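You operate a simulated robot arm through the tools that you are given. There is no shell and no other tool. Be economical: measure what you need, move in short steps, check, and stop when the job is done.

Carry out the task below with a simulated two-armed robot. There is one attempt and no reset: what you move stays moved.

## Task
Press the black button three times. Pick up the canister marked "46" from the top of the packing bench with one hand, pass it to the other hand and put it on the top of the grey cabinet. Put the wiping pad on the top of the packing bench away on the top of the grey cabinet. Put the spacer ring on the top of the dispatch bench away on the top of the white table. Put the amber lens on the top of the dispatch bench away on the high shelf of the air bench. Put the bearing marked "35" from the assembly bench top on top of the black case and the bearing marked "21" on top of the orange tin. The order is free. Set down upright: canister, wiping pad.

Only the result counts: the job must be done as asked and must still hold three seconds after the hand-in. Knocking over, shifting, dropping, spilling or breaking anything else fails it.

## Robot
Two 7-joint arms with two-finger parallel grippers on one trunk, on a base that drives. Base frame: it is fixed to the floor where the robot stands at the start and does not move with it; the origin is under the middle of the robot, x ahead of it, y to its left, z up; the surface under the hand at the start is at about z = 900. Lengths are in mm, angles in degrees, forces in N, time in s.
The left shoulder is at the start at [20, 113, 1322], the right one opposite. With the tool pointing down near the work surface each hand reaches from about 140 to 580 mm from the robot's upright axis, wherever it stands, measured 20 degrees to its own side. Places, roughly: amber lens (7x7x7 cm) [-9800, -1800, 900]; bearing [-10250, -500, 750]; black button [500, 0, 900]; black case (18x8x8 cm) [-10600, -500, 800]; canister [-8000, -3750, 1000]; high shelf of the air bench (46x15 cm) [-2620, 5380, 1480]; orange tin (8x8x8 cm) [-10600, -700, 800]; spacer ring (6x6x2 cm) [-8700, -2600, 900]; top of the grey cabinet (18x116 cm) [-6740, 800, 900]; top of the white table [-8700, 3600, 900]; wiping pad (6x4x5 cm) [-8000, -3800, 900]. Payload 1.57 kg a hand.
Tool frame (each hand has its own): the origin (TCP) lies between the finger pads and is the grasp point; the fingertips stand 30 mm ahead of it; z points along the fingers, y is the line along which they close. Largest opening 80 mm; finger width 17, thickness 12; the body of the gripper, 40 by 82 mm, starts 80 mm behind the TCP.
Orientation is told as [roll, pitch, yaw] about the base's x, y, z axes, in that order, counted from this pose: with the fingers straight down and closing along the base's y, the tool's x points along the base's -x, its y along +y and its z along -z.

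## Interface
- The arms move only by the tool nudge_tool. It takes "left_motion", "right_motion" or both (then of equal length, played together; a hand with none holds still); each is text: rows parted by semicolons, each of 7 numbers parted by spaces: the shift along the tool's x, y, z in mm, then the turn, a rotation vector about the tool's x, y, z in rad, then the opening, from 0 (shut) to 1 (fully open). In form: x y z rx ry rz claw; .... A call has 1 to 20 rows; each row is the pose to reach, as a shift and turn from the pose commanded when the call began, along the tool's axes at that moment. Rows are played at 5 a second. More than 50 mm and 8.6 degrees between two rows, or a gripper value outside its range, and nothing of the call is played. A pose out of reach is approached as far as the arm can. The call stops where the force on the tool passes 40 N (or 10 N more than at its start, if that is more) or the arm is blocked; 0.2 s more then pass. Each finger travels about 45 mm/s and halts on what it meets, pressing with about 31 N; the grip force reading is that of the motor and also rises with nothing between the fingers. The clock runs only during rows and for 0.2 s after the last one: add rows that repeat a pose to give the fingers time. It gives the time, the measured TCP pose, the force on the tool (base axes), the opening and the grip force at its end, in the units of the frame above (readings bear some noise), with the torque about the TCP (base axes, N m) and any sound that the robot's microphone picked up, and new pictures: "pictures" is both (left out), scene, wrist or none (wrist: the cameras of the hands that moved).
- Cameras (640 x 400 px; columns grow to the right, rows downward): "scene" is now at [104.1, -8.3, 1451.6]; the picture's right is [0.03, -1.00, 0.00], its down [-0.60, -0.02, -0.80] and it looks along [0.80, 0.02, -0.60] (base axes); focal length 281 px, centre (320, 200). "left" rides on the left gripper at [72, 7, -122] in its tool frame; the picture's right is [-0.09, 1.00, 0.00], its down [-0.84, -0.08, -0.54] and it looks along [-0.54, -0.05, 0.84] (tool axes); focal length 238 px, centre (320, 200). "right" rides on the right gripper at [72, -7, -122] in its tool frame; the picture's right is [0.09, 1.00, 0.00], its down [-0.84, 0.08, -0.54] and it looks along [-0.54, 0.05, 0.84] (tool axes); focal length 238 px, centre (320, 200). There is no depth. A picture from a camera that has moved, and an enlarged one, comes with that camera's place and axes in the base frame and with its lens. The place of the scene camera against the robot may be out by one fixed shift of up to 25 mm in any direction.
- raise_lower(by): slides the trunk up (or, below 0, down) by that many mm; the arms and the scene camera ride with it, the base frame stays. It gives what a move gives, with no picture.
- base_move(legs): drives the robot by 1 to 6 legs, each [ahead, left, turn to the left] in mm, mm and degrees, along the robot's own axes; the way and the turn of a leg run together, so that a leg with both is an arc; at most 1500 mm and 180 degrees a leg. The arms and the cameras ride along, it lands a little off, and it stops where it bumps. It gives what a move gives, and a new picture of the scene camera.
- aim_head(pan, tilt): turns the head with the scene camera to pan (to the left, within 80 degrees either way) and tilt (down, from -29 to 69), counted from straight ahead of the robot. It gives what a move gives, and a new picture of the scene camera.
- enlarge(camera, box): a new picture of the part [left, top, right, bottom] of that camera's present view, enlarged. The clock stands still meanwhile.
- sign_off(): hands the job in; it is judged then, once.

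Go step by step. Nothing tells you exact positions but the pictures and the camera data: compare them with the known pose of the tool, close in by small moves and look again before you grip or let go. The budget is 207 turns and 260 pictures, counting those below and the enlarged ones. Unless the task says otherwise, let go and move clear before handing in, and close with one line.

The tools are called after "Call:" as name(argument=value, ...) on one line, values as JSON. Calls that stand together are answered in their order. nudge_tool: Moves the arms, as the interface text tells. Its arguments: {"type":"object","properties":{"left_motion":{"type":"string"},"right_motion":{"type":"string"},"pictures":{"type":"string","enum":["both","scene","wrist","none"]}},"required":[]} The other tools are called the same way: raise_lower (by) slides the trunk up or down; base_move (legs) drives the base; aim_head (pan, tilt) turns the head that bears the scene camera; enlarge (camera, box) takes an enlarged picture of a part of a camera's view; sign_off () hands the job in.

At the start:

```text
time_s: 0.0
left_eef_pos: [417.6, 197.0, 1224.7]
left_tool_rot: [0.0, 0.0, -0.1]
left_force: [-0.7, -0.6, 0.1]
left_moment: [0.02, 0.0, 0.01]
left_finger_gap: 79.6
left_gripper_force: 0.0
right_eef_pos: [359.9, -173.3, 1244.4]
right_tool_rot: [-0.1, 0.0, 0.0]
right_force: [-0.3, -0.4, -0.7]
right_moment: [-0.03, -0.04, -0.03]
right_finger_gap: 79.9
right_gripper_force: 0.1
trunk travel left (down, up): [-375.0, 195.0]
robot x, y, heading: [-0.6, -1.2, -0.1]
head pan, tilt: [1.7, 36.9]
```

scene: 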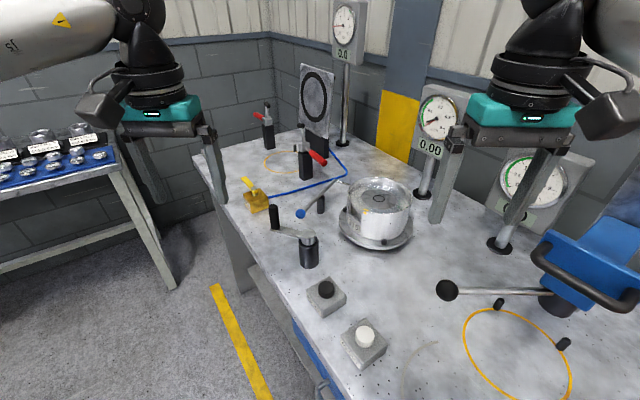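
right: 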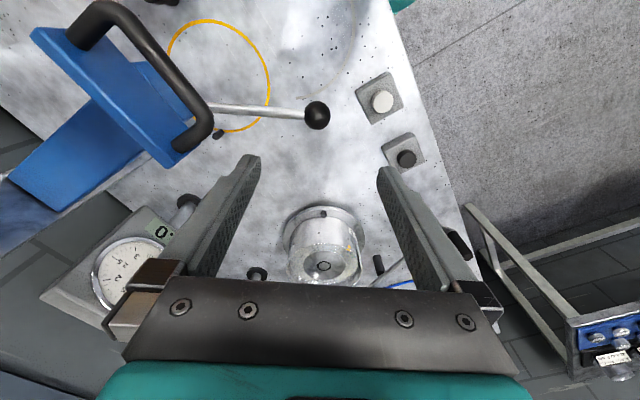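
left: 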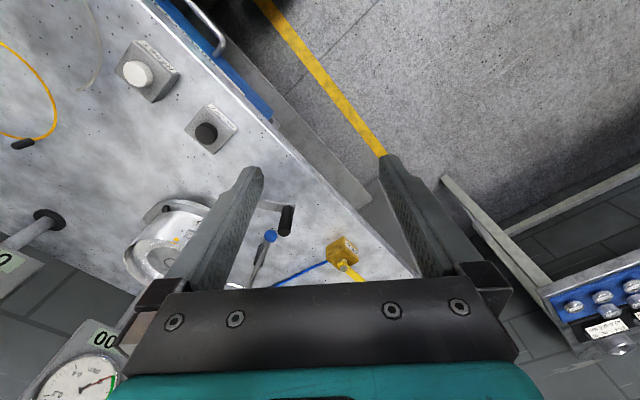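

The black button triangulates to about [450, -1, 944]. I'll bring the left hand over it with the fingers shut and check before pressing.

Call:
nudge_tool(left_motion="-8 -45 20 0 0 0 0.5; -16 -90 40 0 0 0 0; -24 -135 60 0 0 0 0; -32 -170 90 0 0 0 0; -32 -198 125 0 0 0 0; -32 -198 170 0 0 0 0; -32 -198 200 0 0 0 0; -32 -198 200 0 0 0 0")

```text
time_s: 1.8
left_eef_pos: [452.3, -0.2, 1023.6]
left_tool_rot: [0.0, -0.1, -0.1]
left_force: [0.2, -0.1, 0.1]
left_moment: [-0.02, 0.03, 0.03]
left_finger_gap: 0.0
left_gripper_force: 21.3
right_eef_pos: [361.0, -175.0, 1244.1]
right_tool_rot: [0.1, -0.1, -0.1]
right_force: [0.5, -0.2, -0.8]
right_moment: [-0.01, -0.01, -0.03]
right_finger_gap: 80.2
right_gripper_force: 0.0
trunk travel left (down, up): [-375.0, 195.0]
robot x, y, heading: [-0.8, -1.0, -0.2]
head pan, tilt: [1.7, 36.9]
camera scene: at [104.0, -8.1, 1451.6], right [0.03, -1.0, 0.0], down [-0.6, -0.02, -0.8], along [0.8, 0.02, -0.6], focal length 281 px, centre (320, 200)
camera left: at [378.5, 5.8, 1147.3], right [0.09, 1.0, 0.0], down [0.84, -0.08, 0.54], along [0.54, -0.05, -0.84], focal length 238 px, centre (320, 200)
```

scene: 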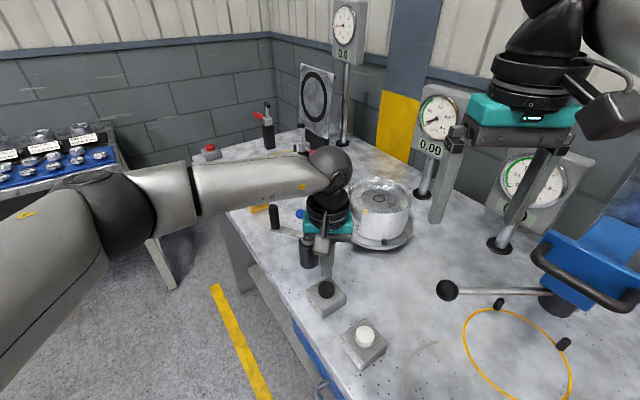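
left: 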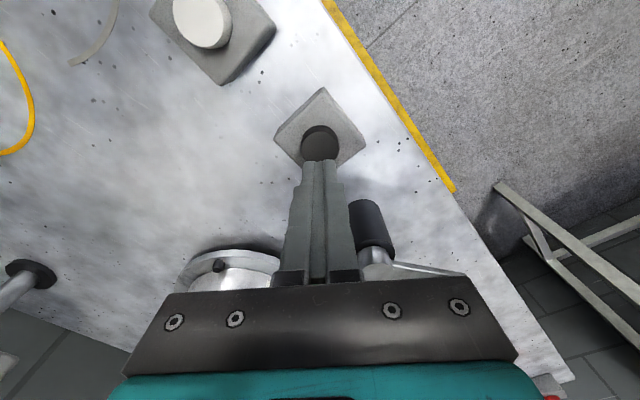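

The fingers line up with the button, which sits about 5 mm nearer the robot. I'll press gently and listen.

Call:
nudge_tool(left_motion="5 0 20 0 0 0 0; 5 0 40 0 0 0 0; 5 0 46 0 0 0 0; 5 0 49 0 0 0 0; 5 0 52 0 0 0 0; 5 0 54 0 0 0 0; 5 0 56 0 0 0 0", pictures="wrist")

```text
time_s: 3.4
left_eef_pos: [446.4, -0.6, 972.1]
left_tool_rot: [-0.3, -0.5, 0.1]
left_force: [-3.9, 3.7, 35.2]
left_moment: [0.12, 0.19, -0.06]
left_finger_gap: 0.0
left_gripper_force: 21.8
right_eef_pos: [358.9, -175.2, 1246.1]
right_tool_rot: [-0.1, -0.1, 0.0]
right_force: [0.7, -0.2, -0.7]
right_moment: [-0.05, 0.02, 0.03]
right_finger_gap: 80.1
right_gripper_force: 0.0
trunk travel left (down, up): [-375.0, 195.0]
robot x, y, heading: [-1.3, 0.3, 0.1]
head pan, tilt: [1.7, 36.9]
heard: click
camera left: at [371.7, 5.6, 1095.6], right [0.09, 1.0, 0.0], down [0.83, -0.07, 0.55], along [0.55, -0.05, -0.84], focal length 238 px, centre (320, 200)
```

left: 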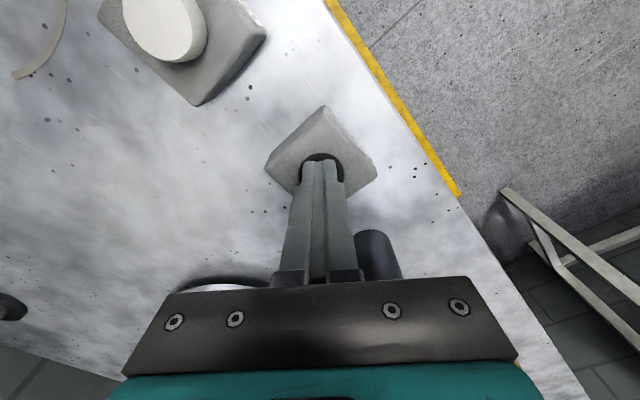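

One click was heard. I'll lift clear and then press again.

Call:
nudge_tool(left_motion="0 0 -6 0 0 0 0; 0 0 -16 0 0 0 0; 0 0 -16 0 0 0 0", pictures="none")

Call:
nudge_tool(left_motion="0 0 6 0 0 0 0; 0 0 9 0 0 0 0; 0 0 12 0 0 0 0; 0 0 14 0 0 0 0; 0 0 16 0 0 0 0", pictures="none")

Call:
nudge_tool(left_motion="0 0 -6 0 0 0 0; 0 0 -16 0 0 0 0; 0 0 -16 0 0 0 0", pictures="none")

```text
time_s: 4.2
left_eef_pos: [444.9, 0.0, 982.5]
left_tool_rot: [0.1, 0.1, 0.1]
left_force: [0.1, -0.1, 0.3]
left_moment: [0.04, -0.01, -0.02]
left_finger_gap: 0.0
left_gripper_force: 21.3
right_eef_pos: [360.3, -175.2, 1244.5]
right_tool_rot: [0.0, 0.1, 0.0]
right_force: [-0.2, -0.6, -0.2]
right_moment: [0.04, 0.0, 0.01]
right_finger_gap: 79.9
right_gripper_force: 0.1
trunk travel left (down, up): [-375.0, 195.0]
robot x, y, heading: [3.8, 0.5, -0.1]
head pan, tilt: [1.7, 36.9]
```

```text
time_s: 5.4
left_eef_pos: [444.7, -0.2, 972.5]
left_tool_rot: [-0.2, -0.6, 0.1]
left_force: [-5.4, 7.2, 37.5]
left_moment: [0.27, 0.25, -0.07]
left_finger_gap: 0.0
left_gripper_force: 21.0
right_eef_pos: [357.3, -174.1, 1246.1]
right_tool_rot: [0.0, -0.2, 0.0]
right_force: [0.5, 0.0, -0.2]
right_moment: [0.03, 0.04, 0.0]
right_finger_gap: 80.2
right_gripper_force: 0.0
trunk travel left (down, up): [-375.0, 195.0]
robot x, y, heading: [-1.4, -4.8, -0.0]
head pan, tilt: [1.7, 36.9]
heard: click
```

```text
time_s: 6.2
left_eef_pos: [445.7, 0.1, 983.6]
left_tool_rot: [-0.1, 0.1, 0.0]
left_force: [0.8, -0.8, 0.5]
left_moment: [0.0, 0.02, 0.0]
left_finger_gap: 0.0
left_gripper_force: 21.2
right_eef_pos: [361.7, -173.8, 1244.3]
right_tool_rot: [0.0, 0.1, 0.0]
right_force: [0.2, 1.2, 0.8]
right_moment: [-0.02, -0.02, -0.01]
right_finger_gap: 79.8
right_gripper_force: 0.0
trunk travel left (down, up): [-375.0, 195.0]
robot x, y, heading: [2.3, -0.2, -0.1]
head pan, tilt: [1.7, 36.9]
```

Two clicks so far. One more press, then I'll retreat.

Call:
nudge_tool(left_motion="0 0 6 0 0 0 0; 0 0 9 0 0 0 0; 0 0 12 0 0 0 0; 0 0 14 0 0 0 0; 0 0 16 0 0 0 0", pictures="none")

Call:
nudge_tool(left_motion="0 0 -20 0 0 0 0; 0 0 -60 0 0 0 0; 0 0 -100 0 0 0 0; 8 35 -135 0 0 0 0; 20 75 -165 0 0 0 0; 40 115 -190 0 0 0 0.5; 60 150 -220 0 0 0 1; 80 180 -250 0 0 0 1", pictures="scene")

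```text
time_s: 7.4
left_eef_pos: [445.1, 0.6, 973.2]
left_tool_rot: [-0.1, -0.5, 0.2]
left_force: [-5.0, 7.1, 34.9]
left_moment: [0.21, 0.17, -0.1]
left_finger_gap: 0.1
left_gripper_force: 20.5
right_eef_pos: [358.4, -174.4, 1246.3]
right_tool_rot: [0.0, 0.0, -0.1]
right_force: [0.2, -0.6, 0.2]
right_moment: [0.0, 0.01, 0.01]
right_finger_gap: 79.8
right_gripper_force: 0.1
trunk travel left (down, up): [-375.0, 195.0]
robot x, y, heading: [0.1, -0.4, -0.0]
head pan, tilt: [1.7, 36.9]
heard: click
```

```text
refused: row 4 steps farther than a row can; nothing moved
```

Three clicks. I'll retreat in smaller rows.

Call:
nudge_tool(left_motion="0 0 -20 0 0 0 0; 0 0 -60 0 0 0 0; 0 0 -100 0 0 0 0; 8 30 -130 0 0 0 0; 20 65 -155 0 0 0 0; 40 100 -180 0 0 0 0.5; 60 135 -205 0 0 0 1; 80 165 -230 0 0 0 1; 100 190 -260 0 0 0 1", pictures="none")

Call:
aim_head(pan=80, tilt=15)

Call:
aim_head(pan=-80, tilt=15)

```text
time_s: 9.4
left_eef_pos: [345.2, 189.3, 1229.3]
left_tool_rot: [0.0, 0.0, 0.0]
left_force: [0.0, 0.1, -0.1]
left_moment: [0.0, -0.01, -0.02]
left_finger_gap: 80.0
left_gripper_force: 0.1
right_eef_pos: [360.9, -174.6, 1245.3]
right_tool_rot: [0.0, 0.0, -0.1]
right_force: [0.2, 0.5, -0.6]
right_moment: [-0.03, 0.0, 0.01]
right_finger_gap: 79.9
right_gripper_force: 0.0
trunk travel left (down, up): [-375.0, 195.0]
robot x, y, heading: [1.0, 3.0, 0.1]
head pan, tilt: [1.7, 36.9]
```

```text
time_s: 10.9
left_eef_pos: [345.7, 189.7, 1228.1]
left_tool_rot: [-0.1, -0.1, 0.0]
left_force: [0.3, 0.2, 0.6]
left_moment: [0.0, 0.01, -0.02]
left_finger_gap: 80.0
left_gripper_force: 0.1
right_eef_pos: [360.1, -175.2, 1244.1]
right_tool_rot: [0.0, 0.0, -0.1]
right_force: [-0.5, 0.1, 0.2]
right_moment: [0.02, -0.02, 0.04]
right_finger_gap: 80.0
right_gripper_force: 0.1
trunk travel left (down, up): [-375.0, 195.0]
robot x, y, heading: [1.8, 0.8, -0.5]
head pan, tilt: [80.0, 15.0]
camera scene: at [33.4, 81.2, 1486.5], right [0.98, -0.17, 0.0], down [-0.05, -0.26, -0.97], along [0.17, 0.95, -0.26], focal length 281 px, centre (320, 200)
```

scene: 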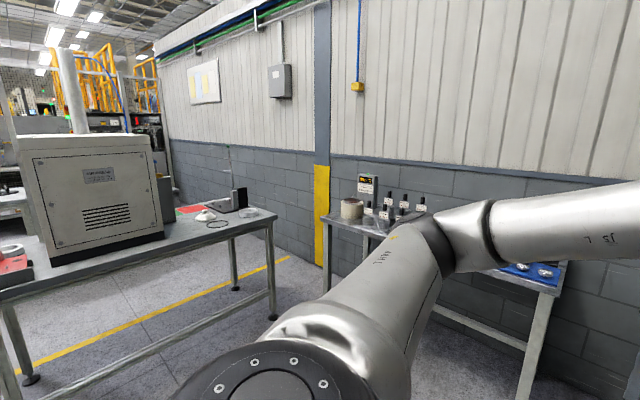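

```text
time_s: 13.4
left_eef_pos: [347.0, 189.9, 1228.7]
left_tool_rot: [-0.1, -0.1, 0.0]
left_force: [-0.3, 0.3, -0.2]
left_moment: [0.01, 0.0, -0.01]
left_finger_gap: 80.0
left_gripper_force: 0.1
right_eef_pos: [360.7, -174.6, 1244.5]
right_tool_rot: [0.0, -0.1, 0.0]
right_force: [-1.5, -0.1, -0.4]
right_moment: [0.0, -0.04, 0.01]
right_finger_gap: 79.8
right_gripper_force: 0.1
trunk travel left (down, up): [-375.0, 195.0]
robot x, y, heading: [-0.2, -1.4, 0.1]
head pan, tilt: [-80.0, 15.0]
camera scene: at [33.4, -102.8, 1486.5], right [-0.98, -0.17, 0.0], down [-0.05, 0.25, -0.97], along [0.17, -0.95, -0.26], focal length 281 px, centre (320, 200)
```

scene: 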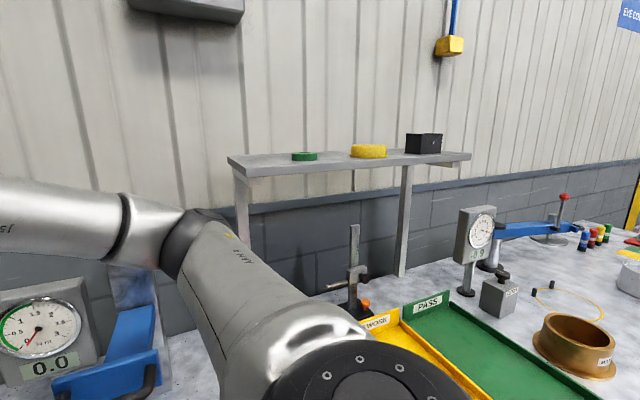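

The button is done. Now I'll turn around to look towards the far stations.

Call:
base_move(legs=[[-250, 0, 0], [0, 0, 90]])

Call:
aim_head(pan=70, tilt=15)

```text
time_s: 19.0
left_eef_pos: [-446.4, 344.8, 1228.2]
left_tool_rot: [0.0, 0.0, 90.6]
left_force: [0.5, 0.3, -0.4]
left_moment: [-0.01, -0.02, 0.01]
left_finger_gap: 80.1
left_gripper_force: 0.0
right_eef_pos: [-80.8, 361.4, 1245.0]
right_tool_rot: [0.1, -0.1, 90.5]
right_force: [0.4, 0.6, 0.0]
right_moment: [0.0, 0.02, -0.02]
right_finger_gap: 79.8
right_gripper_force: 0.0
trunk travel left (down, up): [-375.0, 195.0]
robot x, y, heading: [-250.9, 1.4, 90.6]
head pan, tilt: [-80.0, 15.0]
camera scene: at [-154.0, 16.0, 1486.5], right [0.18, -0.98, 0.0], down [-0.25, -0.05, -0.97], along [0.95, 0.18, -0.26], focal length 281 px, centre (320, 200)
```

scene: 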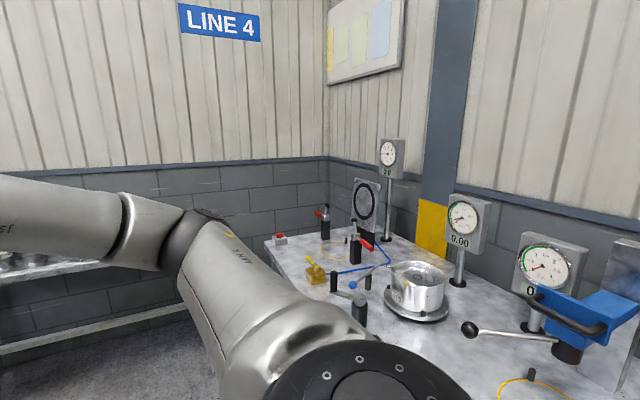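

```text
time_s: 21.4
left_eef_pos: [-444.5, 344.5, 1228.3]
left_tool_rot: [0.0, -0.1, 90.6]
left_force: [0.1, -0.6, 0.0]
left_moment: [-0.01, 0.01, 0.0]
left_finger_gap: 80.0
left_gripper_force: 0.2
right_eef_pos: [-81.4, 361.9, 1244.6]
right_tool_rot: [0.1, 0.0, 90.5]
right_force: [0.1, 0.1, -0.1]
right_moment: [0.0, -0.01, 0.03]
right_finger_gap: 80.1
right_gripper_force: 0.0
trunk travel left (down, up): [-375.0, 195.0]
robot x, y, heading: [-251.0, -2.7, 90.6]
head pan, tilt: [70.0, 15.0]
camera scene: at [-333.8, 30.2, 1486.5], right [0.33, 0.94, 0.0], down [0.24, -0.09, -0.97], along [-0.91, 0.32, -0.26], focal length 281 px, centre (320, 200)
```

scene: 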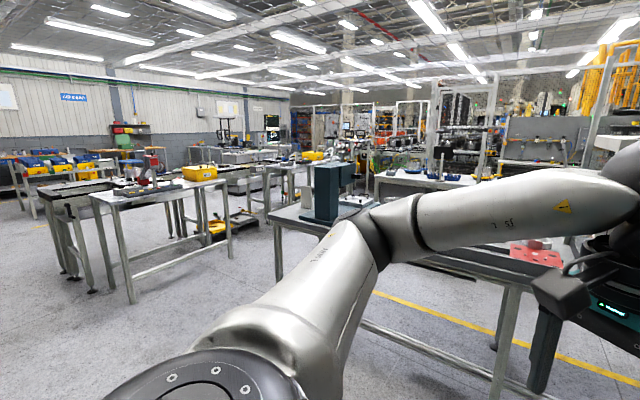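

There is an open floor behind. I'll turn to face -x and look ahead.

Call:
base_move(legs=[[0, 0, 89.4]])

Call:
aim_head(pan=0, tilt=10)

Call:
aim_head(pan=40, tilt=10)

```text
time_s: 25.6
left_eef_pos: [-597.8, -191.8, 1228.3]
left_tool_rot: [0.0, 0.0, -179.5]
left_force: [0.2, 0.5, 0.4]
left_moment: [-0.02, 0.02, -0.02]
left_finger_gap: 80.1
left_gripper_force: 0.1
right_eef_pos: [-615.2, 171.4, 1245.3]
right_tool_rot: [-0.1, 0.0, -179.5]
right_force: [-0.2, 0.0, 0.4]
right_moment: [-0.01, 0.01, -0.03]
right_finger_gap: 80.0
right_gripper_force: 0.1
trunk travel left (down, up): [-375.0, 195.0]
robot x, y, heading: [-251.6, 0.5, -179.6]
head pan, tilt: [70.0, 15.0]
camera scene: at [-286.8, -99.2, 1486.5], right [-0.94, 0.33, 0.0], down [0.09, 0.24, -0.97], along [-0.32, -0.91, -0.26], focal length 281 px, centre (320, 200)
```

scene: 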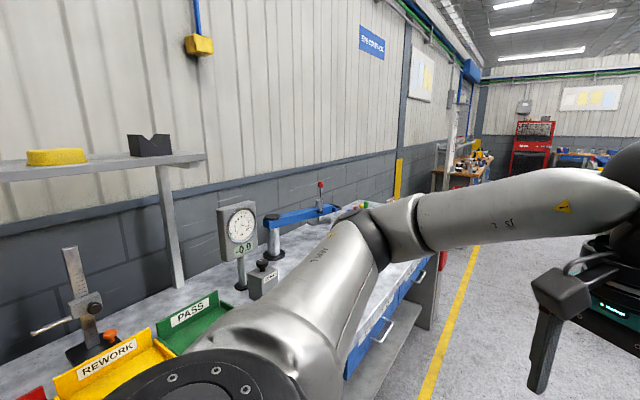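

```text
time_s: 27.0
left_eef_pos: [-597.1, -192.4, 1227.5]
left_tool_rot: [0.0, 0.0, -179.5]
left_force: [-0.6, 0.4, 0.6]
left_moment: [0.0, -0.02, 0.04]
left_finger_gap: 79.9
left_gripper_force: 0.2
right_eef_pos: [-616.1, 172.0, 1244.1]
right_tool_rot: [0.1, -0.1, -179.5]
right_force: [-0.7, 0.8, -0.4]
right_moment: [-0.02, 0.02, 0.01]
right_finger_gap: 80.1
right_gripper_force: 0.1
trunk travel left (down, up): [-375.0, 195.0]
robot x, y, heading: [-251.6, 0.4, -179.6]
head pan, tilt: [0.0, 10.0]
camera scene: at [-348.6, -12.0, 1494.6], right [-0.01, 1.0, 0.0], down [0.17, 0.0, -0.98], along [-0.98, -0.01, -0.17], focal length 281 px, centre (320, 200)
```

scene: 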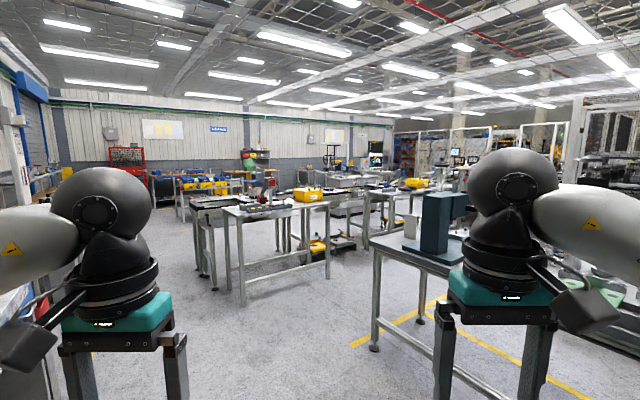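

```text
time_s: 28.1
left_eef_pos: [-596.9, -192.6, 1228.9]
left_tool_rot: [-0.1, 0.1, -179.4]
left_force: [0.3, -0.8, 0.3]
left_moment: [-0.02, -0.04, 0.01]
left_finger_gap: 79.9
left_gripper_force: 0.1
right_eef_pos: [-615.2, 169.8, 1244.2]
right_tool_rot: [0.1, 0.0, -179.4]
right_force: [-0.6, -0.2, -0.4]
right_moment: [0.03, 0.0, 0.0]
right_finger_gap: 79.9
right_gripper_force: 0.1
trunk travel left (down, up): [-375.0, 195.0]
robot x, y, heading: [-250.4, -3.3, -179.5]
head pan, tilt: [40.0, 10.0]
camera scene: at [-326.4, -71.4, 1494.6], right [-0.65, 0.76, 0.0], down [0.13, 0.11, -0.98], along [-0.75, -0.64, -0.17], focal length 281 px, centre (320, 200)
```

scene: 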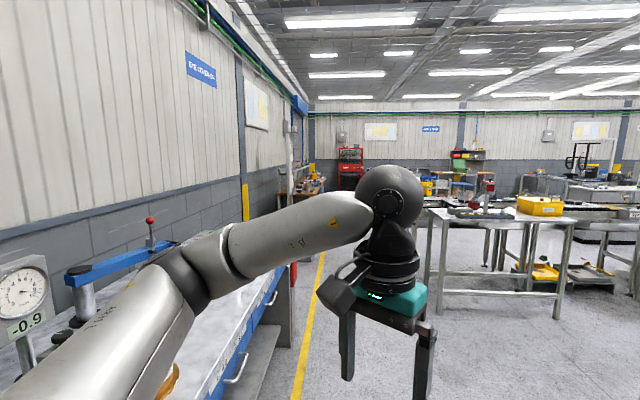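

The room is aligned about 37° off the base axes, with a free corridor along the yellow line. I'll pull away from the bench and drive down the corridor.

Call:
base_move(legs=[[800, 0, 0], [0, 0, 36.5], [1030, 110, 0], [1030, 110, 0]])

Call:
aim_head(pan=0, tilt=15)

```text
time_s: 44.0
left_eef_pos: [-2727.6, -1796.6, 1228.2]
left_tool_rot: [0.1, 0.0, -142.8]
left_force: [-0.6, 0.0, 0.0]
left_moment: [0.01, 0.0, -0.01]
left_finger_gap: 79.9
left_gripper_force: 0.1
right_eef_pos: [-2959.3, -1515.3, 1244.0]
right_tool_rot: [0.0, 0.1, -142.9]
right_force: [0.7, -0.3, -0.2]
right_moment: [0.01, 0.02, 0.01]
right_finger_gap: 80.0
right_gripper_force: 0.1
trunk travel left (down, up): [-375.0, 195.0]
robot x, y, heading: [-2569.3, -1433.1, -142.9]
head pan, tilt: [40.0, 10.0]
camera scene: at [-2588.3, -1543.9, 1494.6], right [-0.98, 0.22, 0.0], down [0.04, 0.17, -0.98], along [-0.22, -0.96, -0.17], focal length 281 px, centre (320, 200)
```

scene: 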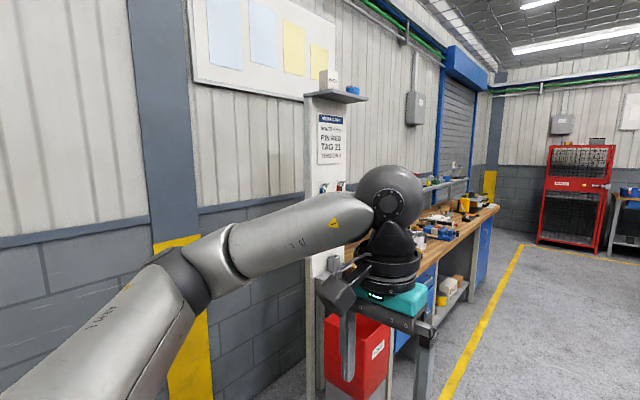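

```text
time_s: 45.1
left_eef_pos: [-2728.0, -1795.9, 1228.6]
left_tool_rot: [0.0, -0.2, -142.8]
left_force: [-0.4, -0.4, 0.3]
left_moment: [0.01, 0.01, 0.02]
left_finger_gap: 80.2
left_gripper_force: 0.0
right_eef_pos: [-2959.8, -1515.2, 1244.5]
right_tool_rot: [0.0, 0.0, -142.8]
right_force: [-0.3, -0.2, 0.5]
right_moment: [0.0, 0.03, -0.03]
right_finger_gap: 80.1
right_gripper_force: 0.1
trunk travel left (down, up): [-375.0, 195.0]
robot x, y, heading: [-2568.3, -1437.5, -142.9]
head pan, tilt: [0.0, 15.0]
camera scene: at [-2641.8, -1509.6, 1486.5], right [-0.61, 0.8, 0.0], down [0.21, 0.16, -0.97], along [-0.77, -0.58, -0.26], focal length 281 px, centre (320, 200)
```

scene: 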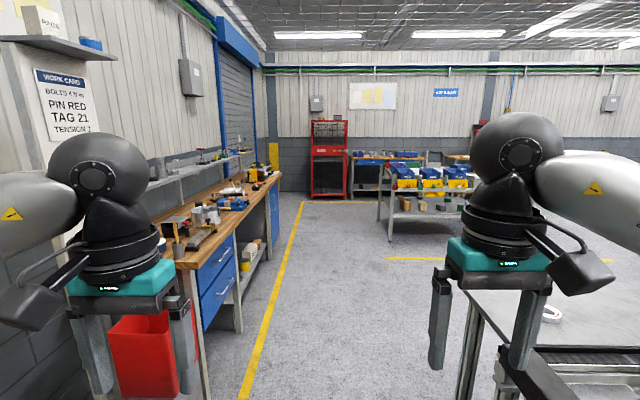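

The corridor is clear ahead. I'll drive on about 2.6 m and look again.

Call:
base_move(legs=[[1300, 0, 0], [1300, 0, 0]])

Call:
aim_head(pan=-40, tilt=15)

```text
time_s: 57.8
left_eef_pos: [-4801.4, -3365.8, 1228.2]
left_tool_rot: [0.0, 0.0, -143.1]
left_force: [-0.2, -0.2, -1.2]
left_moment: [-0.01, -0.05, -0.03]
left_finger_gap: 80.1
left_gripper_force: 0.2
right_eef_pos: [-5031.4, -3083.3, 1245.5]
right_tool_rot: [0.1, 0.1, -143.1]
right_force: [-0.3, -0.1, -0.2]
right_moment: [-0.01, -0.01, 0.0]
right_finger_gap: 80.1
right_gripper_force: 0.0
trunk travel left (down, up): [-375.0, 195.0]
robot x, y, heading: [-4638.6, -3007.2, -143.0]
head pan, tilt: [0.0, 15.0]
camera scene: at [-4714.0, -3079.4, 1486.5], right [-0.6, 0.8, 0.0], down [0.21, 0.16, -0.97], along [-0.77, -0.58, -0.26], focal length 281 px, centre (320, 200)
```

scene: 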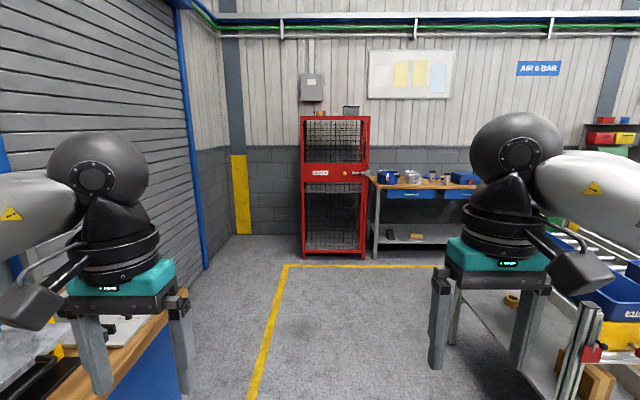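

```text
time_s: 58.9
left_eef_pos: [-4801.4, -3364.9, 1228.5]
left_tool_rot: [-0.1, -0.1, -143.2]
left_force: [0.2, 0.0, 0.4]
left_moment: [0.04, 0.0, -0.02]
left_finger_gap: 80.1
left_gripper_force: 0.0
right_eef_pos: [-5032.0, -3083.2, 1245.4]
right_tool_rot: [-0.1, -0.1, -143.1]
right_force: [0.4, 1.0, -0.3]
right_moment: [-0.01, -0.01, 0.01]
right_finger_gap: 79.9
right_gripper_force: 0.1
trunk travel left (down, up): [-375.0, 195.0]
robot x, y, heading: [-4638.1, -3008.1, -143.1]
head pan, tilt: [-40.0, 15.0]
camera scene: at [-4732.4, -3018.2, 1486.5], right [0.05, 1.0, 0.0], down [0.26, -0.01, -0.97], along [-0.96, 0.05, -0.26], focal length 281 px, centre (320, 200)
```

scene: 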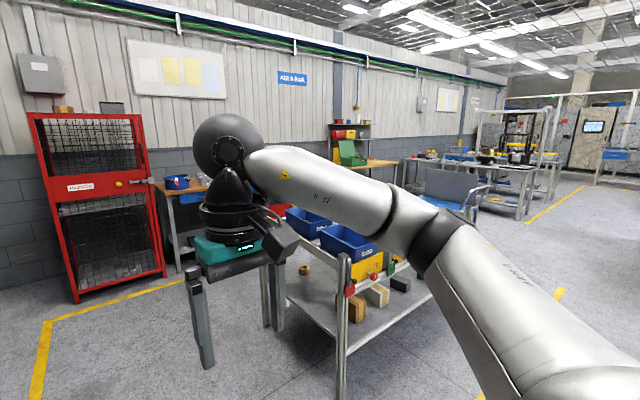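

The packing bench is next to the red cage, along the back wall. I'll drive past the bin cart, then strafe right in front of the bench.

Call:
base_move(legs=[[1225, 0, 0], [1175, 0, 0]])

Call:
aim_head(pan=-50, tilt=25)

```text
time_s: 70.6
left_eef_pos: [-6689.4, -4831.2, 1228.5]
left_tool_rot: [-0.1, 0.0, -142.0]
left_force: [-0.1, -0.4, -0.4]
left_moment: [-0.03, -0.01, 0.0]
left_finger_gap: 80.0
left_gripper_force: 0.1
right_eef_pos: [-6926.0, -4552.6, 1244.9]
right_tool_rot: [0.0, -0.1, -142.1]
right_force: [-0.4, 0.6, 0.2]
right_moment: [0.0, 0.0, -0.01]
right_finger_gap: 80.0
right_gripper_force: 0.0
trunk travel left (down, up): [-375.0, 195.0]
robot x, y, heading: [-6534.0, -4469.1, -141.7]
head pan, tilt: [-40.0, 15.0]
camera scene: at [-6628.5, -4482.2, 1486.5], right [0.04, 1.0, 0.0], down [0.26, -0.01, -0.97], along [-0.97, 0.03, -0.26], focal length 281 px, centre (320, 200)
```

scene: 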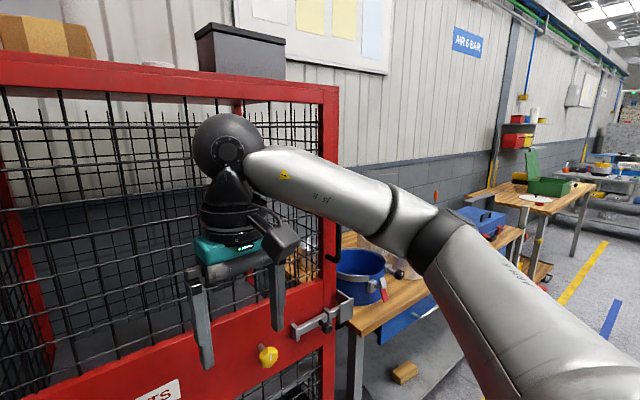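

```text
time_s: 71.3
left_eef_pos: [-6691.0, -4829.7, 1228.3]
left_tool_rot: [0.0, 0.0, -141.9]
left_force: [0.9, 0.3, -0.3]
left_moment: [0.02, -0.01, -0.02]
left_finger_gap: 79.7
left_gripper_force: 0.1
right_eef_pos: [-6925.5, -4552.0, 1244.7]
right_tool_rot: [0.1, 0.0, -142.1]
right_force: [0.7, 0.3, -0.5]
right_moment: [-0.05, -0.03, 0.0]
right_finger_gap: 80.0
right_gripper_force: 0.0
trunk travel left (down, up): [-375.0, 195.0]
robot x, y, heading: [-6534.6, -4471.5, -142.2]
head pan, tilt: [-50.0, 25.0]
camera scene: at [-6625.0, -4466.2, 1470.3], right [0.21, 0.98, 0.0], down [0.41, -0.09, -0.91], along [-0.89, 0.19, -0.42], focal length 281 px, centre (320, 200)
```

scene: 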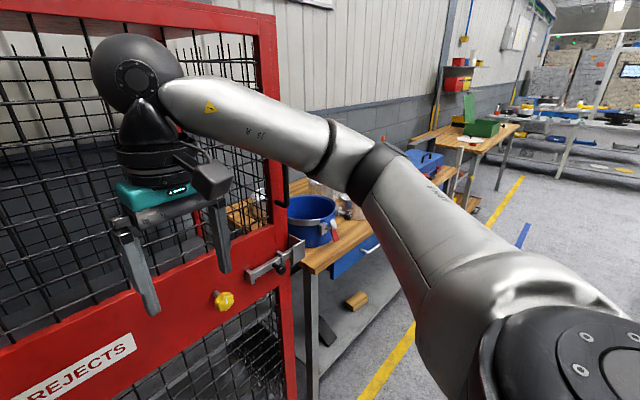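

The cage is ahead and the bench is to the right. I'll strafe right along the bench front.

Call:
base_move(legs=[[0, -1350, 0]])

Call:
aim_head(pan=0, tilt=35)

```text
time_s: 78.1
left_eef_pos: [-7521.5, -3760.8, 1227.7]
left_tool_rot: [0.0, -0.1, -142.3]
left_force: [-0.2, 0.1, 0.0]
left_moment: [0.01, 0.0, 0.0]
left_finger_gap: 79.9
left_gripper_force: 0.0
right_eef_pos: [-7755.7, -3480.8, 1243.9]
right_tool_rot: [-0.1, 0.0, -142.3]
right_force: [1.5, -0.6, -0.1]
right_moment: [-0.01, -0.03, -0.01]
right_finger_gap: 79.8
right_gripper_force: 0.1
trunk travel left (down, up): [-375.0, 195.0]
robot x, y, heading: [-7362.5, -3398.7, -142.4]
head pan, tilt: [-50.0, 25.0]
camera scene: at [-7454.3, -3396.7, 1470.2], right [0.21, 0.98, 0.0], down [0.41, -0.09, -0.91], along [-0.89, 0.19, -0.42], focal length 281 px, centre (320, 200)
```

scene: 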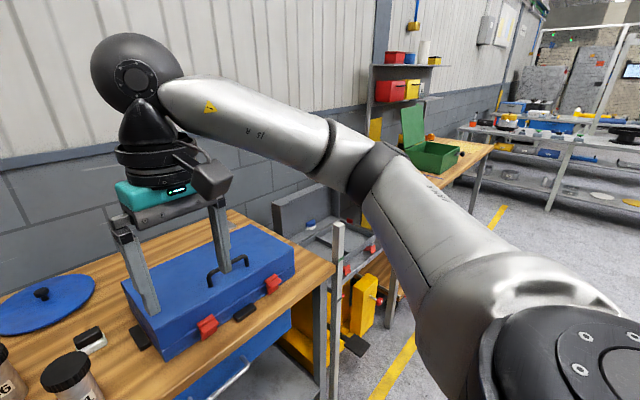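

```text
time_s: 79.3
left_eef_pos: [-7521.9, -3760.4, 1228.3]
left_tool_rot: [-0.1, 0.0, -142.3]
left_force: [-0.2, 0.4, -0.1]
left_moment: [0.02, 0.01, -0.02]
left_finger_gap: 80.1
left_gripper_force: 0.0
right_eef_pos: [-7755.6, -3480.6, 1244.8]
right_tool_rot: [0.0, 0.0, -142.4]
right_force: [0.6, 0.1, 0.4]
right_moment: [0.03, -0.04, -0.02]
right_finger_gap: 80.2
right_gripper_force: 0.0
trunk travel left (down, up): [-375.0, 195.0]
robot x, y, heading: [-7362.7, -3395.8, -142.1]
head pan, tilt: [0.0, 35.0]
camera scene: at [-7433.9, -3470.3, 1454.5], right [-0.61, 0.79, 0.0], down [0.45, 0.35, -0.82], along [-0.65, -0.5, -0.57], focal length 281 px, centre (320, 200)
```

scene: 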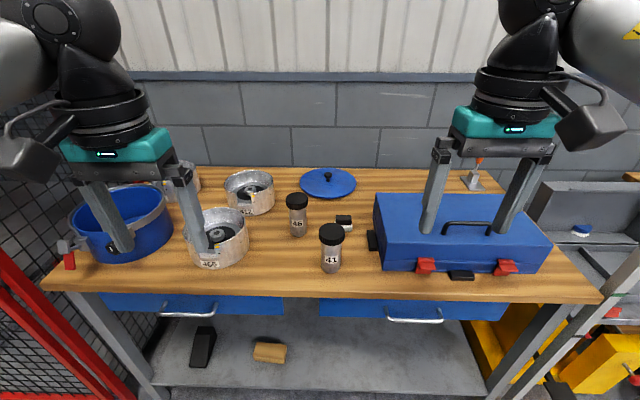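

Call:
enlarge(camera="scene", box=[180, 160, 400, 300])

```text
2.86 times, centred on (290, 230) of scene
camera zoom: at [-7433.9, -3470.3, 1454.5], right [-0.61, 0.79, 0.0], down [0.45, 0.35, -0.82], along [-0.65, -0.5, -0.57], focal length 802 px, centre (406, 114)
```

zoom: 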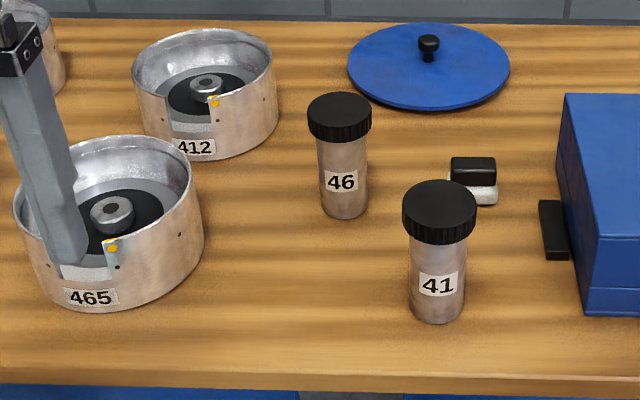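

Canister 46 is about 730 mm ahead and 75 mm left, the pad is about 740 mm ahead and 60 mm right, and canister 41 stands in front of both. I'll close in on the bench.

Call:
base_move(legs=[[230, -80, 0]])

```text
time_s: 81.1
left_eef_pos: [-7753.7, -3838.9, 1227.8]
left_tool_rot: [0.0, 0.0, -142.4]
left_force: [0.1, -1.4, 0.6]
left_moment: [0.02, -0.05, 0.0]
left_finger_gap: 80.2
left_gripper_force: 0.2
right_eef_pos: [-7987.9, -3560.9, 1244.6]
right_tool_rot: [0.0, 0.0, -142.3]
right_force: [-0.6, 1.1, -1.2]
right_moment: [0.0, -0.08, -0.03]
right_finger_gap: 80.2
right_gripper_force: 0.0
trunk travel left (down, up): [-375.0, 195.0]
robot x, y, heading: [-7591.8, -3471.6, -142.5]
head pan, tilt: [0.0, 35.0]
camera scene: at [-7666.4, -3548.8, 1454.4], right [-0.61, 0.79, 0.0], down [0.45, 0.35, -0.82], along [-0.65, -0.5, -0.57], focal length 281 px, centre (320, 200)
```

scene: 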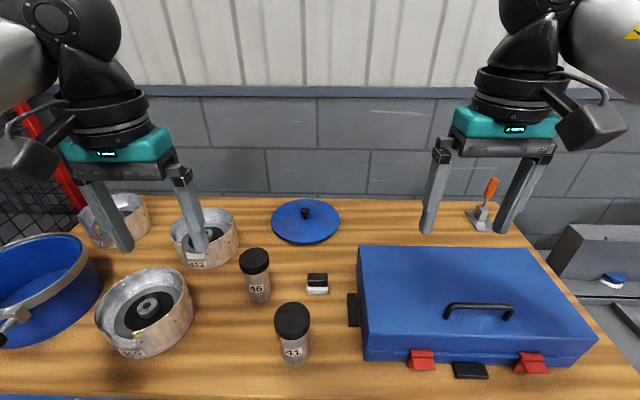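

Call:
enlarge(camera="left", box=[0, 0, 640, 400])

```text
1.00 times, centred on (320, 200) of left (not enlarged: the box is as wide or as high as the picture)
camera zoom: at [-7693.5, -3801.5, 1351.8], right [0.54, -0.84, 0.0], down [-0.71, -0.45, 0.54], along [-0.46, -0.29, -0.84], focal length 238 px, centre (320, 200)
```

zoom: 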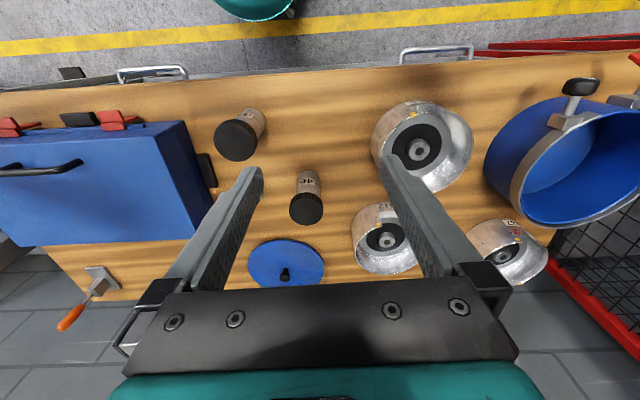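

Canister 46's lid triangulates to about [-7894, -3903, 1030]. I'll move the left hand above it and check.

Call:
nudge_tool(left_motion="-40 -9 20 0 0 0 1; -80 -18 40 0 0 0 1; -115 -27 60 0 0 0 1; -150 -35 85 0 0 0 1; -150 -35 120 0 0 0 1; -150 -35 120 0 0 0 1", pictures="both")

```text
time_s: 82.5
left_eef_pos: [-7894.5, -3902.7, 1109.2]
left_tool_rot: [-0.1, -0.1, -142.3]
left_force: [0.4, -0.1, 1.0]
left_moment: [0.01, 0.0, 0.01]
left_finger_gap: 80.1
left_gripper_force: 0.1
right_eef_pos: [-7988.3, -3560.4, 1245.9]
right_tool_rot: [0.1, 0.0, -142.3]
right_force: [0.1, 0.2, -0.5]
right_moment: [0.01, 0.0, 0.01]
right_finger_gap: 79.9
right_gripper_force: 0.1
trunk travel left (down, up): [-375.0, 195.0]
robot x, y, heading: [-7595.2, -3479.2, -142.1]
head pan, tilt: [0.0, 35.0]
camera scene: at [-7665.8, -3548.2, 1454.5], right [-0.61, 0.79, 0.0], down [0.45, 0.35, -0.82], along [-0.65, -0.5, -0.57], focal length 281 px, centre (320, 200)
camera left: at [-7833.4, -3864.7, 1232.2], right [0.54, -0.84, 0.0], down [-0.71, -0.45, 0.54], along [-0.46, -0.29, -0.84], focal length 238 px, centre (320, 200)
```

scene: 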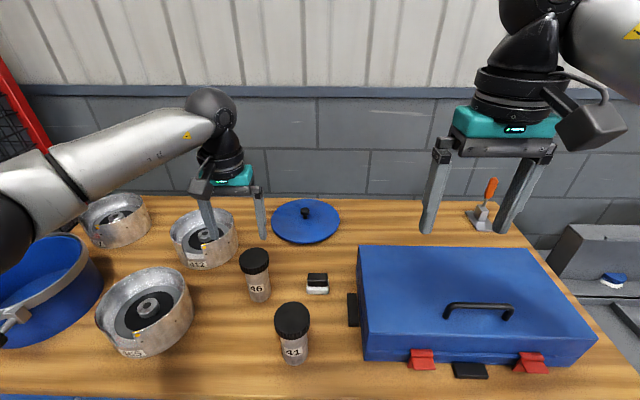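
left: 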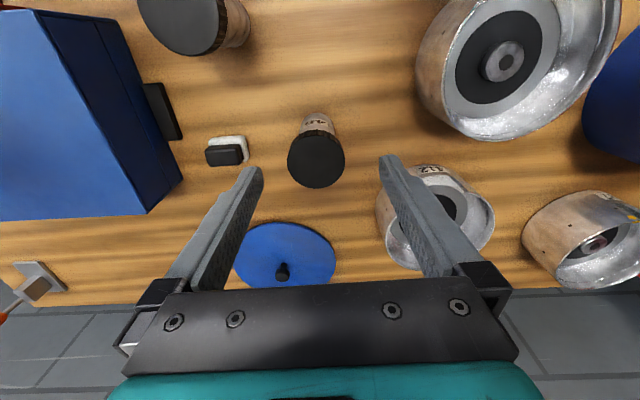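

The lid looks lower than I estimated, at about z=1000, and 25 mm further ahead. I'll refine the position a bit lower down.

Call:
nudge_tool(left_motion="-12 -2 20 0 0 0 1; -24 -5 45 0 0 0 1; -24 -5 45 0 0 0 1", pictures="wrist")

Call:
enlarge(camera="scene", box=[180, 160, 340, 310])

```text
time_s: 83.3
left_eef_pos: [-7915.9, -3911.7, 1063.1]
left_tool_rot: [-0.1, -0.1, -142.1]
left_force: [0.3, 0.5, 0.7]
left_moment: [0.0, 0.0, 0.0]
left_finger_gap: 79.8
left_gripper_force: 0.1
right_eef_pos: [-7988.3, -3559.7, 1246.1]
right_tool_rot: [0.0, 0.0, -142.3]
right_force: [0.6, 0.3, -0.6]
right_moment: [0.01, 0.02, 0.01]
right_finger_gap: 80.2
right_gripper_force: 0.0
trunk travel left (down, up): [-375.0, 195.0]
robot x, y, heading: [-7597.0, -3477.2, -142.0]
head pan, tilt: [0.0, 35.0]
camera left: at [-7855.5, -3875.1, 1187.6], right [0.54, -0.84, 0.0], down [-0.71, -0.45, 0.54], along [-0.46, -0.29, -0.84], focal length 238 px, centre (320, 200)
```

left: 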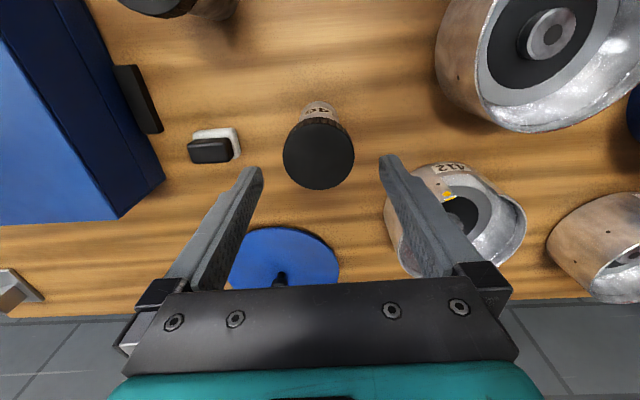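

```text
2.67 times, centred on (260, 235) of scene
camera zoom: at [-7665.4, -3548.4, 1454.5], right [-0.61, 0.79, 0.0], down [0.45, 0.35, -0.82], along [-0.65, -0.5, -0.57], focal length 749 px, centre (480, 107)
```

zoom: 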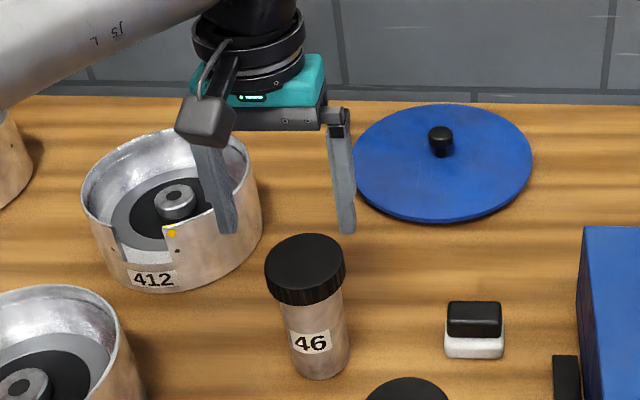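

The lid top is at about z=998 with its centre 6 mm ahead. I'll lower to straddle the lid.

Call:
nudge_tool(left_motion="-6 0 20 0 0 0 1; -6 0 45 0 0 0 1; -6 0 65 0 0 0 1; -6 0 80 0 0 0 1; -6 0 80 0 0 0 1", pictures="both")

```text
time_s: 84.5
left_eef_pos: [-7921.5, -3915.8, 983.8]
left_tool_rot: [0.0, -0.1, -142.4]
left_force: [0.0, 0.3, -0.8]
left_moment: [-0.02, -0.02, -0.07]
left_finger_gap: 79.9
left_gripper_force: 0.1
right_eef_pos: [-7988.2, -3560.1, 1246.0]
right_tool_rot: [0.0, 0.1, -142.4]
right_force: [-0.2, -0.8, 0.6]
right_moment: [0.04, 0.02, -0.02]
right_finger_gap: 80.3
right_gripper_force: 0.1
trunk travel left (down, up): [-375.0, 195.0]
robot x, y, heading: [-7590.7, -3475.0, -142.3]
head pan, tilt: [0.0, 35.0]
camera scene: at [-7665.5, -3548.5, 1454.5], right [-0.61, 0.79, 0.0], down [0.45, 0.35, -0.82], along [-0.65, -0.5, -0.57], focal length 281 px, centre (320, 200)
camera left: at [-7860.4, -3879.3, 1107.2], right [0.54, -0.84, 0.0], down [-0.71, -0.45, 0.54], along [-0.46, -0.29, -0.84], focal length 238 px, centre (320, 200)
```

scene: 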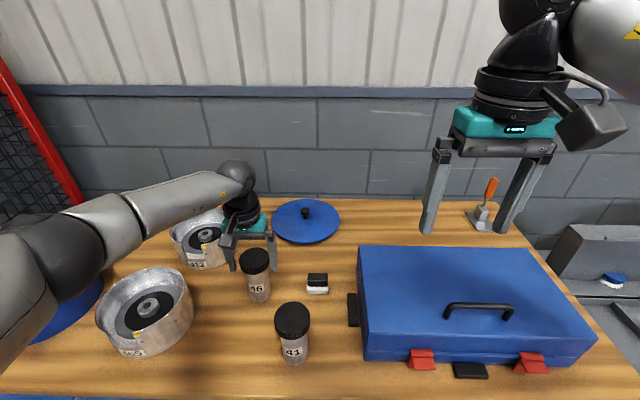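
left: 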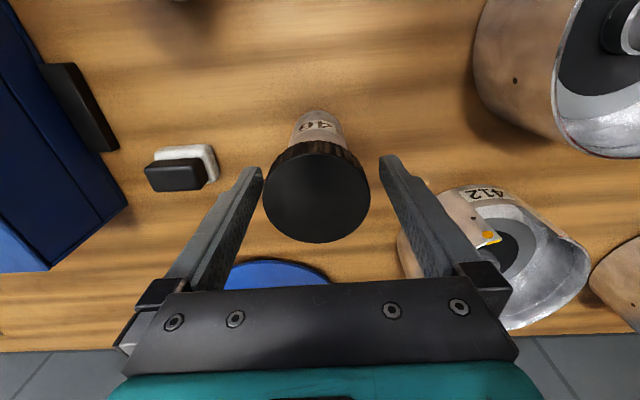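

The lid is centred between the fingers. I'll close on it.

Call:
nudge_tool(left_motion="0 0 0 0 0 0 0.7; 0 0 0 0 0 0 0.5; 0 0 0 0 0 0 0.4; 0 0 0 0 0 0 0.4", pictures="wrist")

```text
time_s: 85.5
left_eef_pos: [-7920.0, -3916.7, 983.8]
left_tool_rot: [-0.1, -0.1, -142.3]
left_force: [-0.7, 1.3, 0.5]
left_moment: [0.09, 0.08, -0.02]
left_finger_gap: 63.1
left_gripper_force: 30.6
right_eef_pos: [-7988.0, -3560.3, 1244.9]
right_tool_rot: [-0.1, 0.0, -142.2]
right_force: [0.0, 0.1, 0.5]
right_moment: [0.04, -0.02, -0.01]
right_finger_gap: 80.3
right_gripper_force: 0.0
trunk travel left (down, up): [-375.0, 195.0]
robot x, y, heading: [-7589.2, -3478.9, -142.4]
head pan, tilt: [0.0, 35.0]
camera left: at [-7860.6, -3879.0, 1107.6], right [0.54, -0.84, 0.0], down [-0.71, -0.45, 0.54], along [-0.46, -0.29, -0.84], focal length 238 px, centre (320, 200)
```

left: 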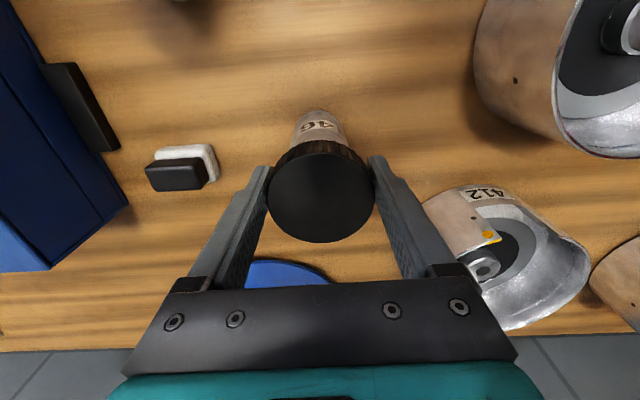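

The lid is gripped (63 mm wide). I'll lift straight up.

Call:
nudge_tool(left_motion="0 0 -20 0 0 0 0.4; 0 0 -50 0 0 0 0.4; 0 0 -90 0 0 0 0.4; 0 0 -130 0 0 0 0.4; 0 0 -165 0 0 0 0.4; 0 0 -200 0 0 0 0.4; 0 0 -200 0 0 0 0.4", pictures="both")

```text
time_s: 87.1
left_eef_pos: [-7921.7, -3917.3, 1183.3]
left_tool_rot: [0.0, -0.1, -142.2]
left_force: [-0.7, -0.2, 0.3]
left_moment: [-0.01, -0.01, 0.01]
left_finger_gap: 32.1
left_gripper_force: 0.0
right_eef_pos: [-7987.6, -3560.5, 1244.6]
right_tool_rot: [0.0, 0.0, -142.3]
right_force: [0.2, -0.5, 0.0]
right_moment: [0.03, 0.0, -0.02]
right_finger_gap: 80.0
right_gripper_force: 0.0
trunk travel left (down, up): [-375.0, 195.0]
robot x, y, heading: [-7598.2, -3478.8, -141.9]
head pan, tilt: [0.0, 35.0]
camera scene: at [-7665.6, -3548.7, 1454.4], right [-0.61, 0.79, 0.0], down [0.45, 0.35, -0.82], along [-0.65, -0.5, -0.57], focal length 281 px, centre (320, 200)
camera left: at [-7860.7, -3880.2, 1307.0], right [0.54, -0.84, 0.0], down [-0.71, -0.45, 0.54], along [-0.46, -0.29, -0.84], focal length 238 px, centre (320, 200)
```

scene: 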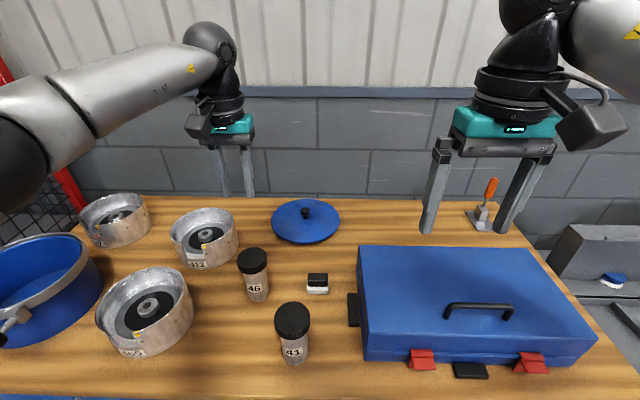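
left: 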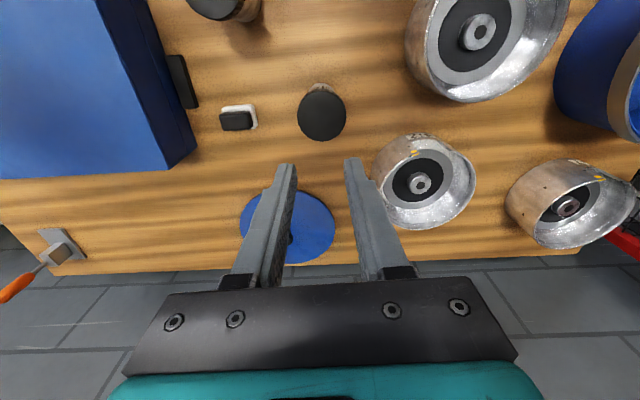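

The lid slipped out and the canister is still standing. I'll go back down, re-centre, and take a deeper, slower grip while watching the load.

Call:
nudge_tool(left_motion="-5 3 40 0 0 0 0.8; -5 3 80 0 0 0 1; -5 3 120 0 0 0 1; -5 3 155 0 0 0 1; -5 3 155 0 0 0 1", pictures="wrist")

```text
time_s: 88.3
left_eef_pos: [-7923.6, -3924.7, 1027.9]
left_tool_rot: [0.0, -0.2, -142.2]
left_force: [0.8, 1.1, -0.1]
left_moment: [0.0, 0.01, 0.01]
left_finger_gap: 80.0
left_gripper_force: 0.0
right_eef_pos: [-7988.3, -3560.1, 1245.7]
right_tool_rot: [0.0, 0.0, -142.3]
right_force: [0.8, -1.3, 0.2]
right_moment: [-0.03, 0.0, -0.01]
right_finger_gap: 79.7
right_gripper_force: 0.1
trunk travel left (down, up): [-375.0, 195.0]
robot x, y, heading: [-7597.0, -3477.5, -142.3]
head pan, tilt: [0.0, 35.0]
camera left: at [-7863.2, -3886.1, 1151.6], right [0.54, -0.84, 0.0], down [-0.71, -0.45, 0.54], along [-0.46, -0.29, -0.84], focal length 238 px, centre (320, 200)
```

left: 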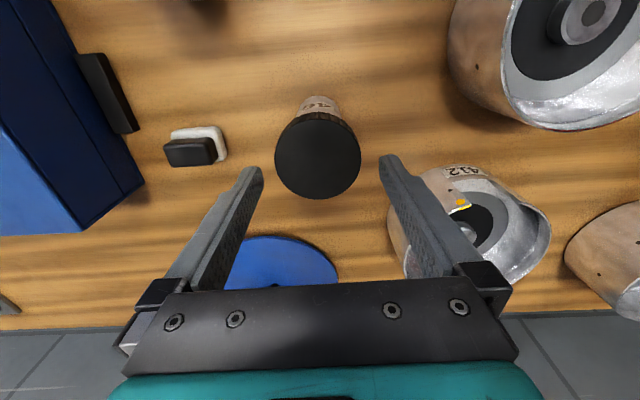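

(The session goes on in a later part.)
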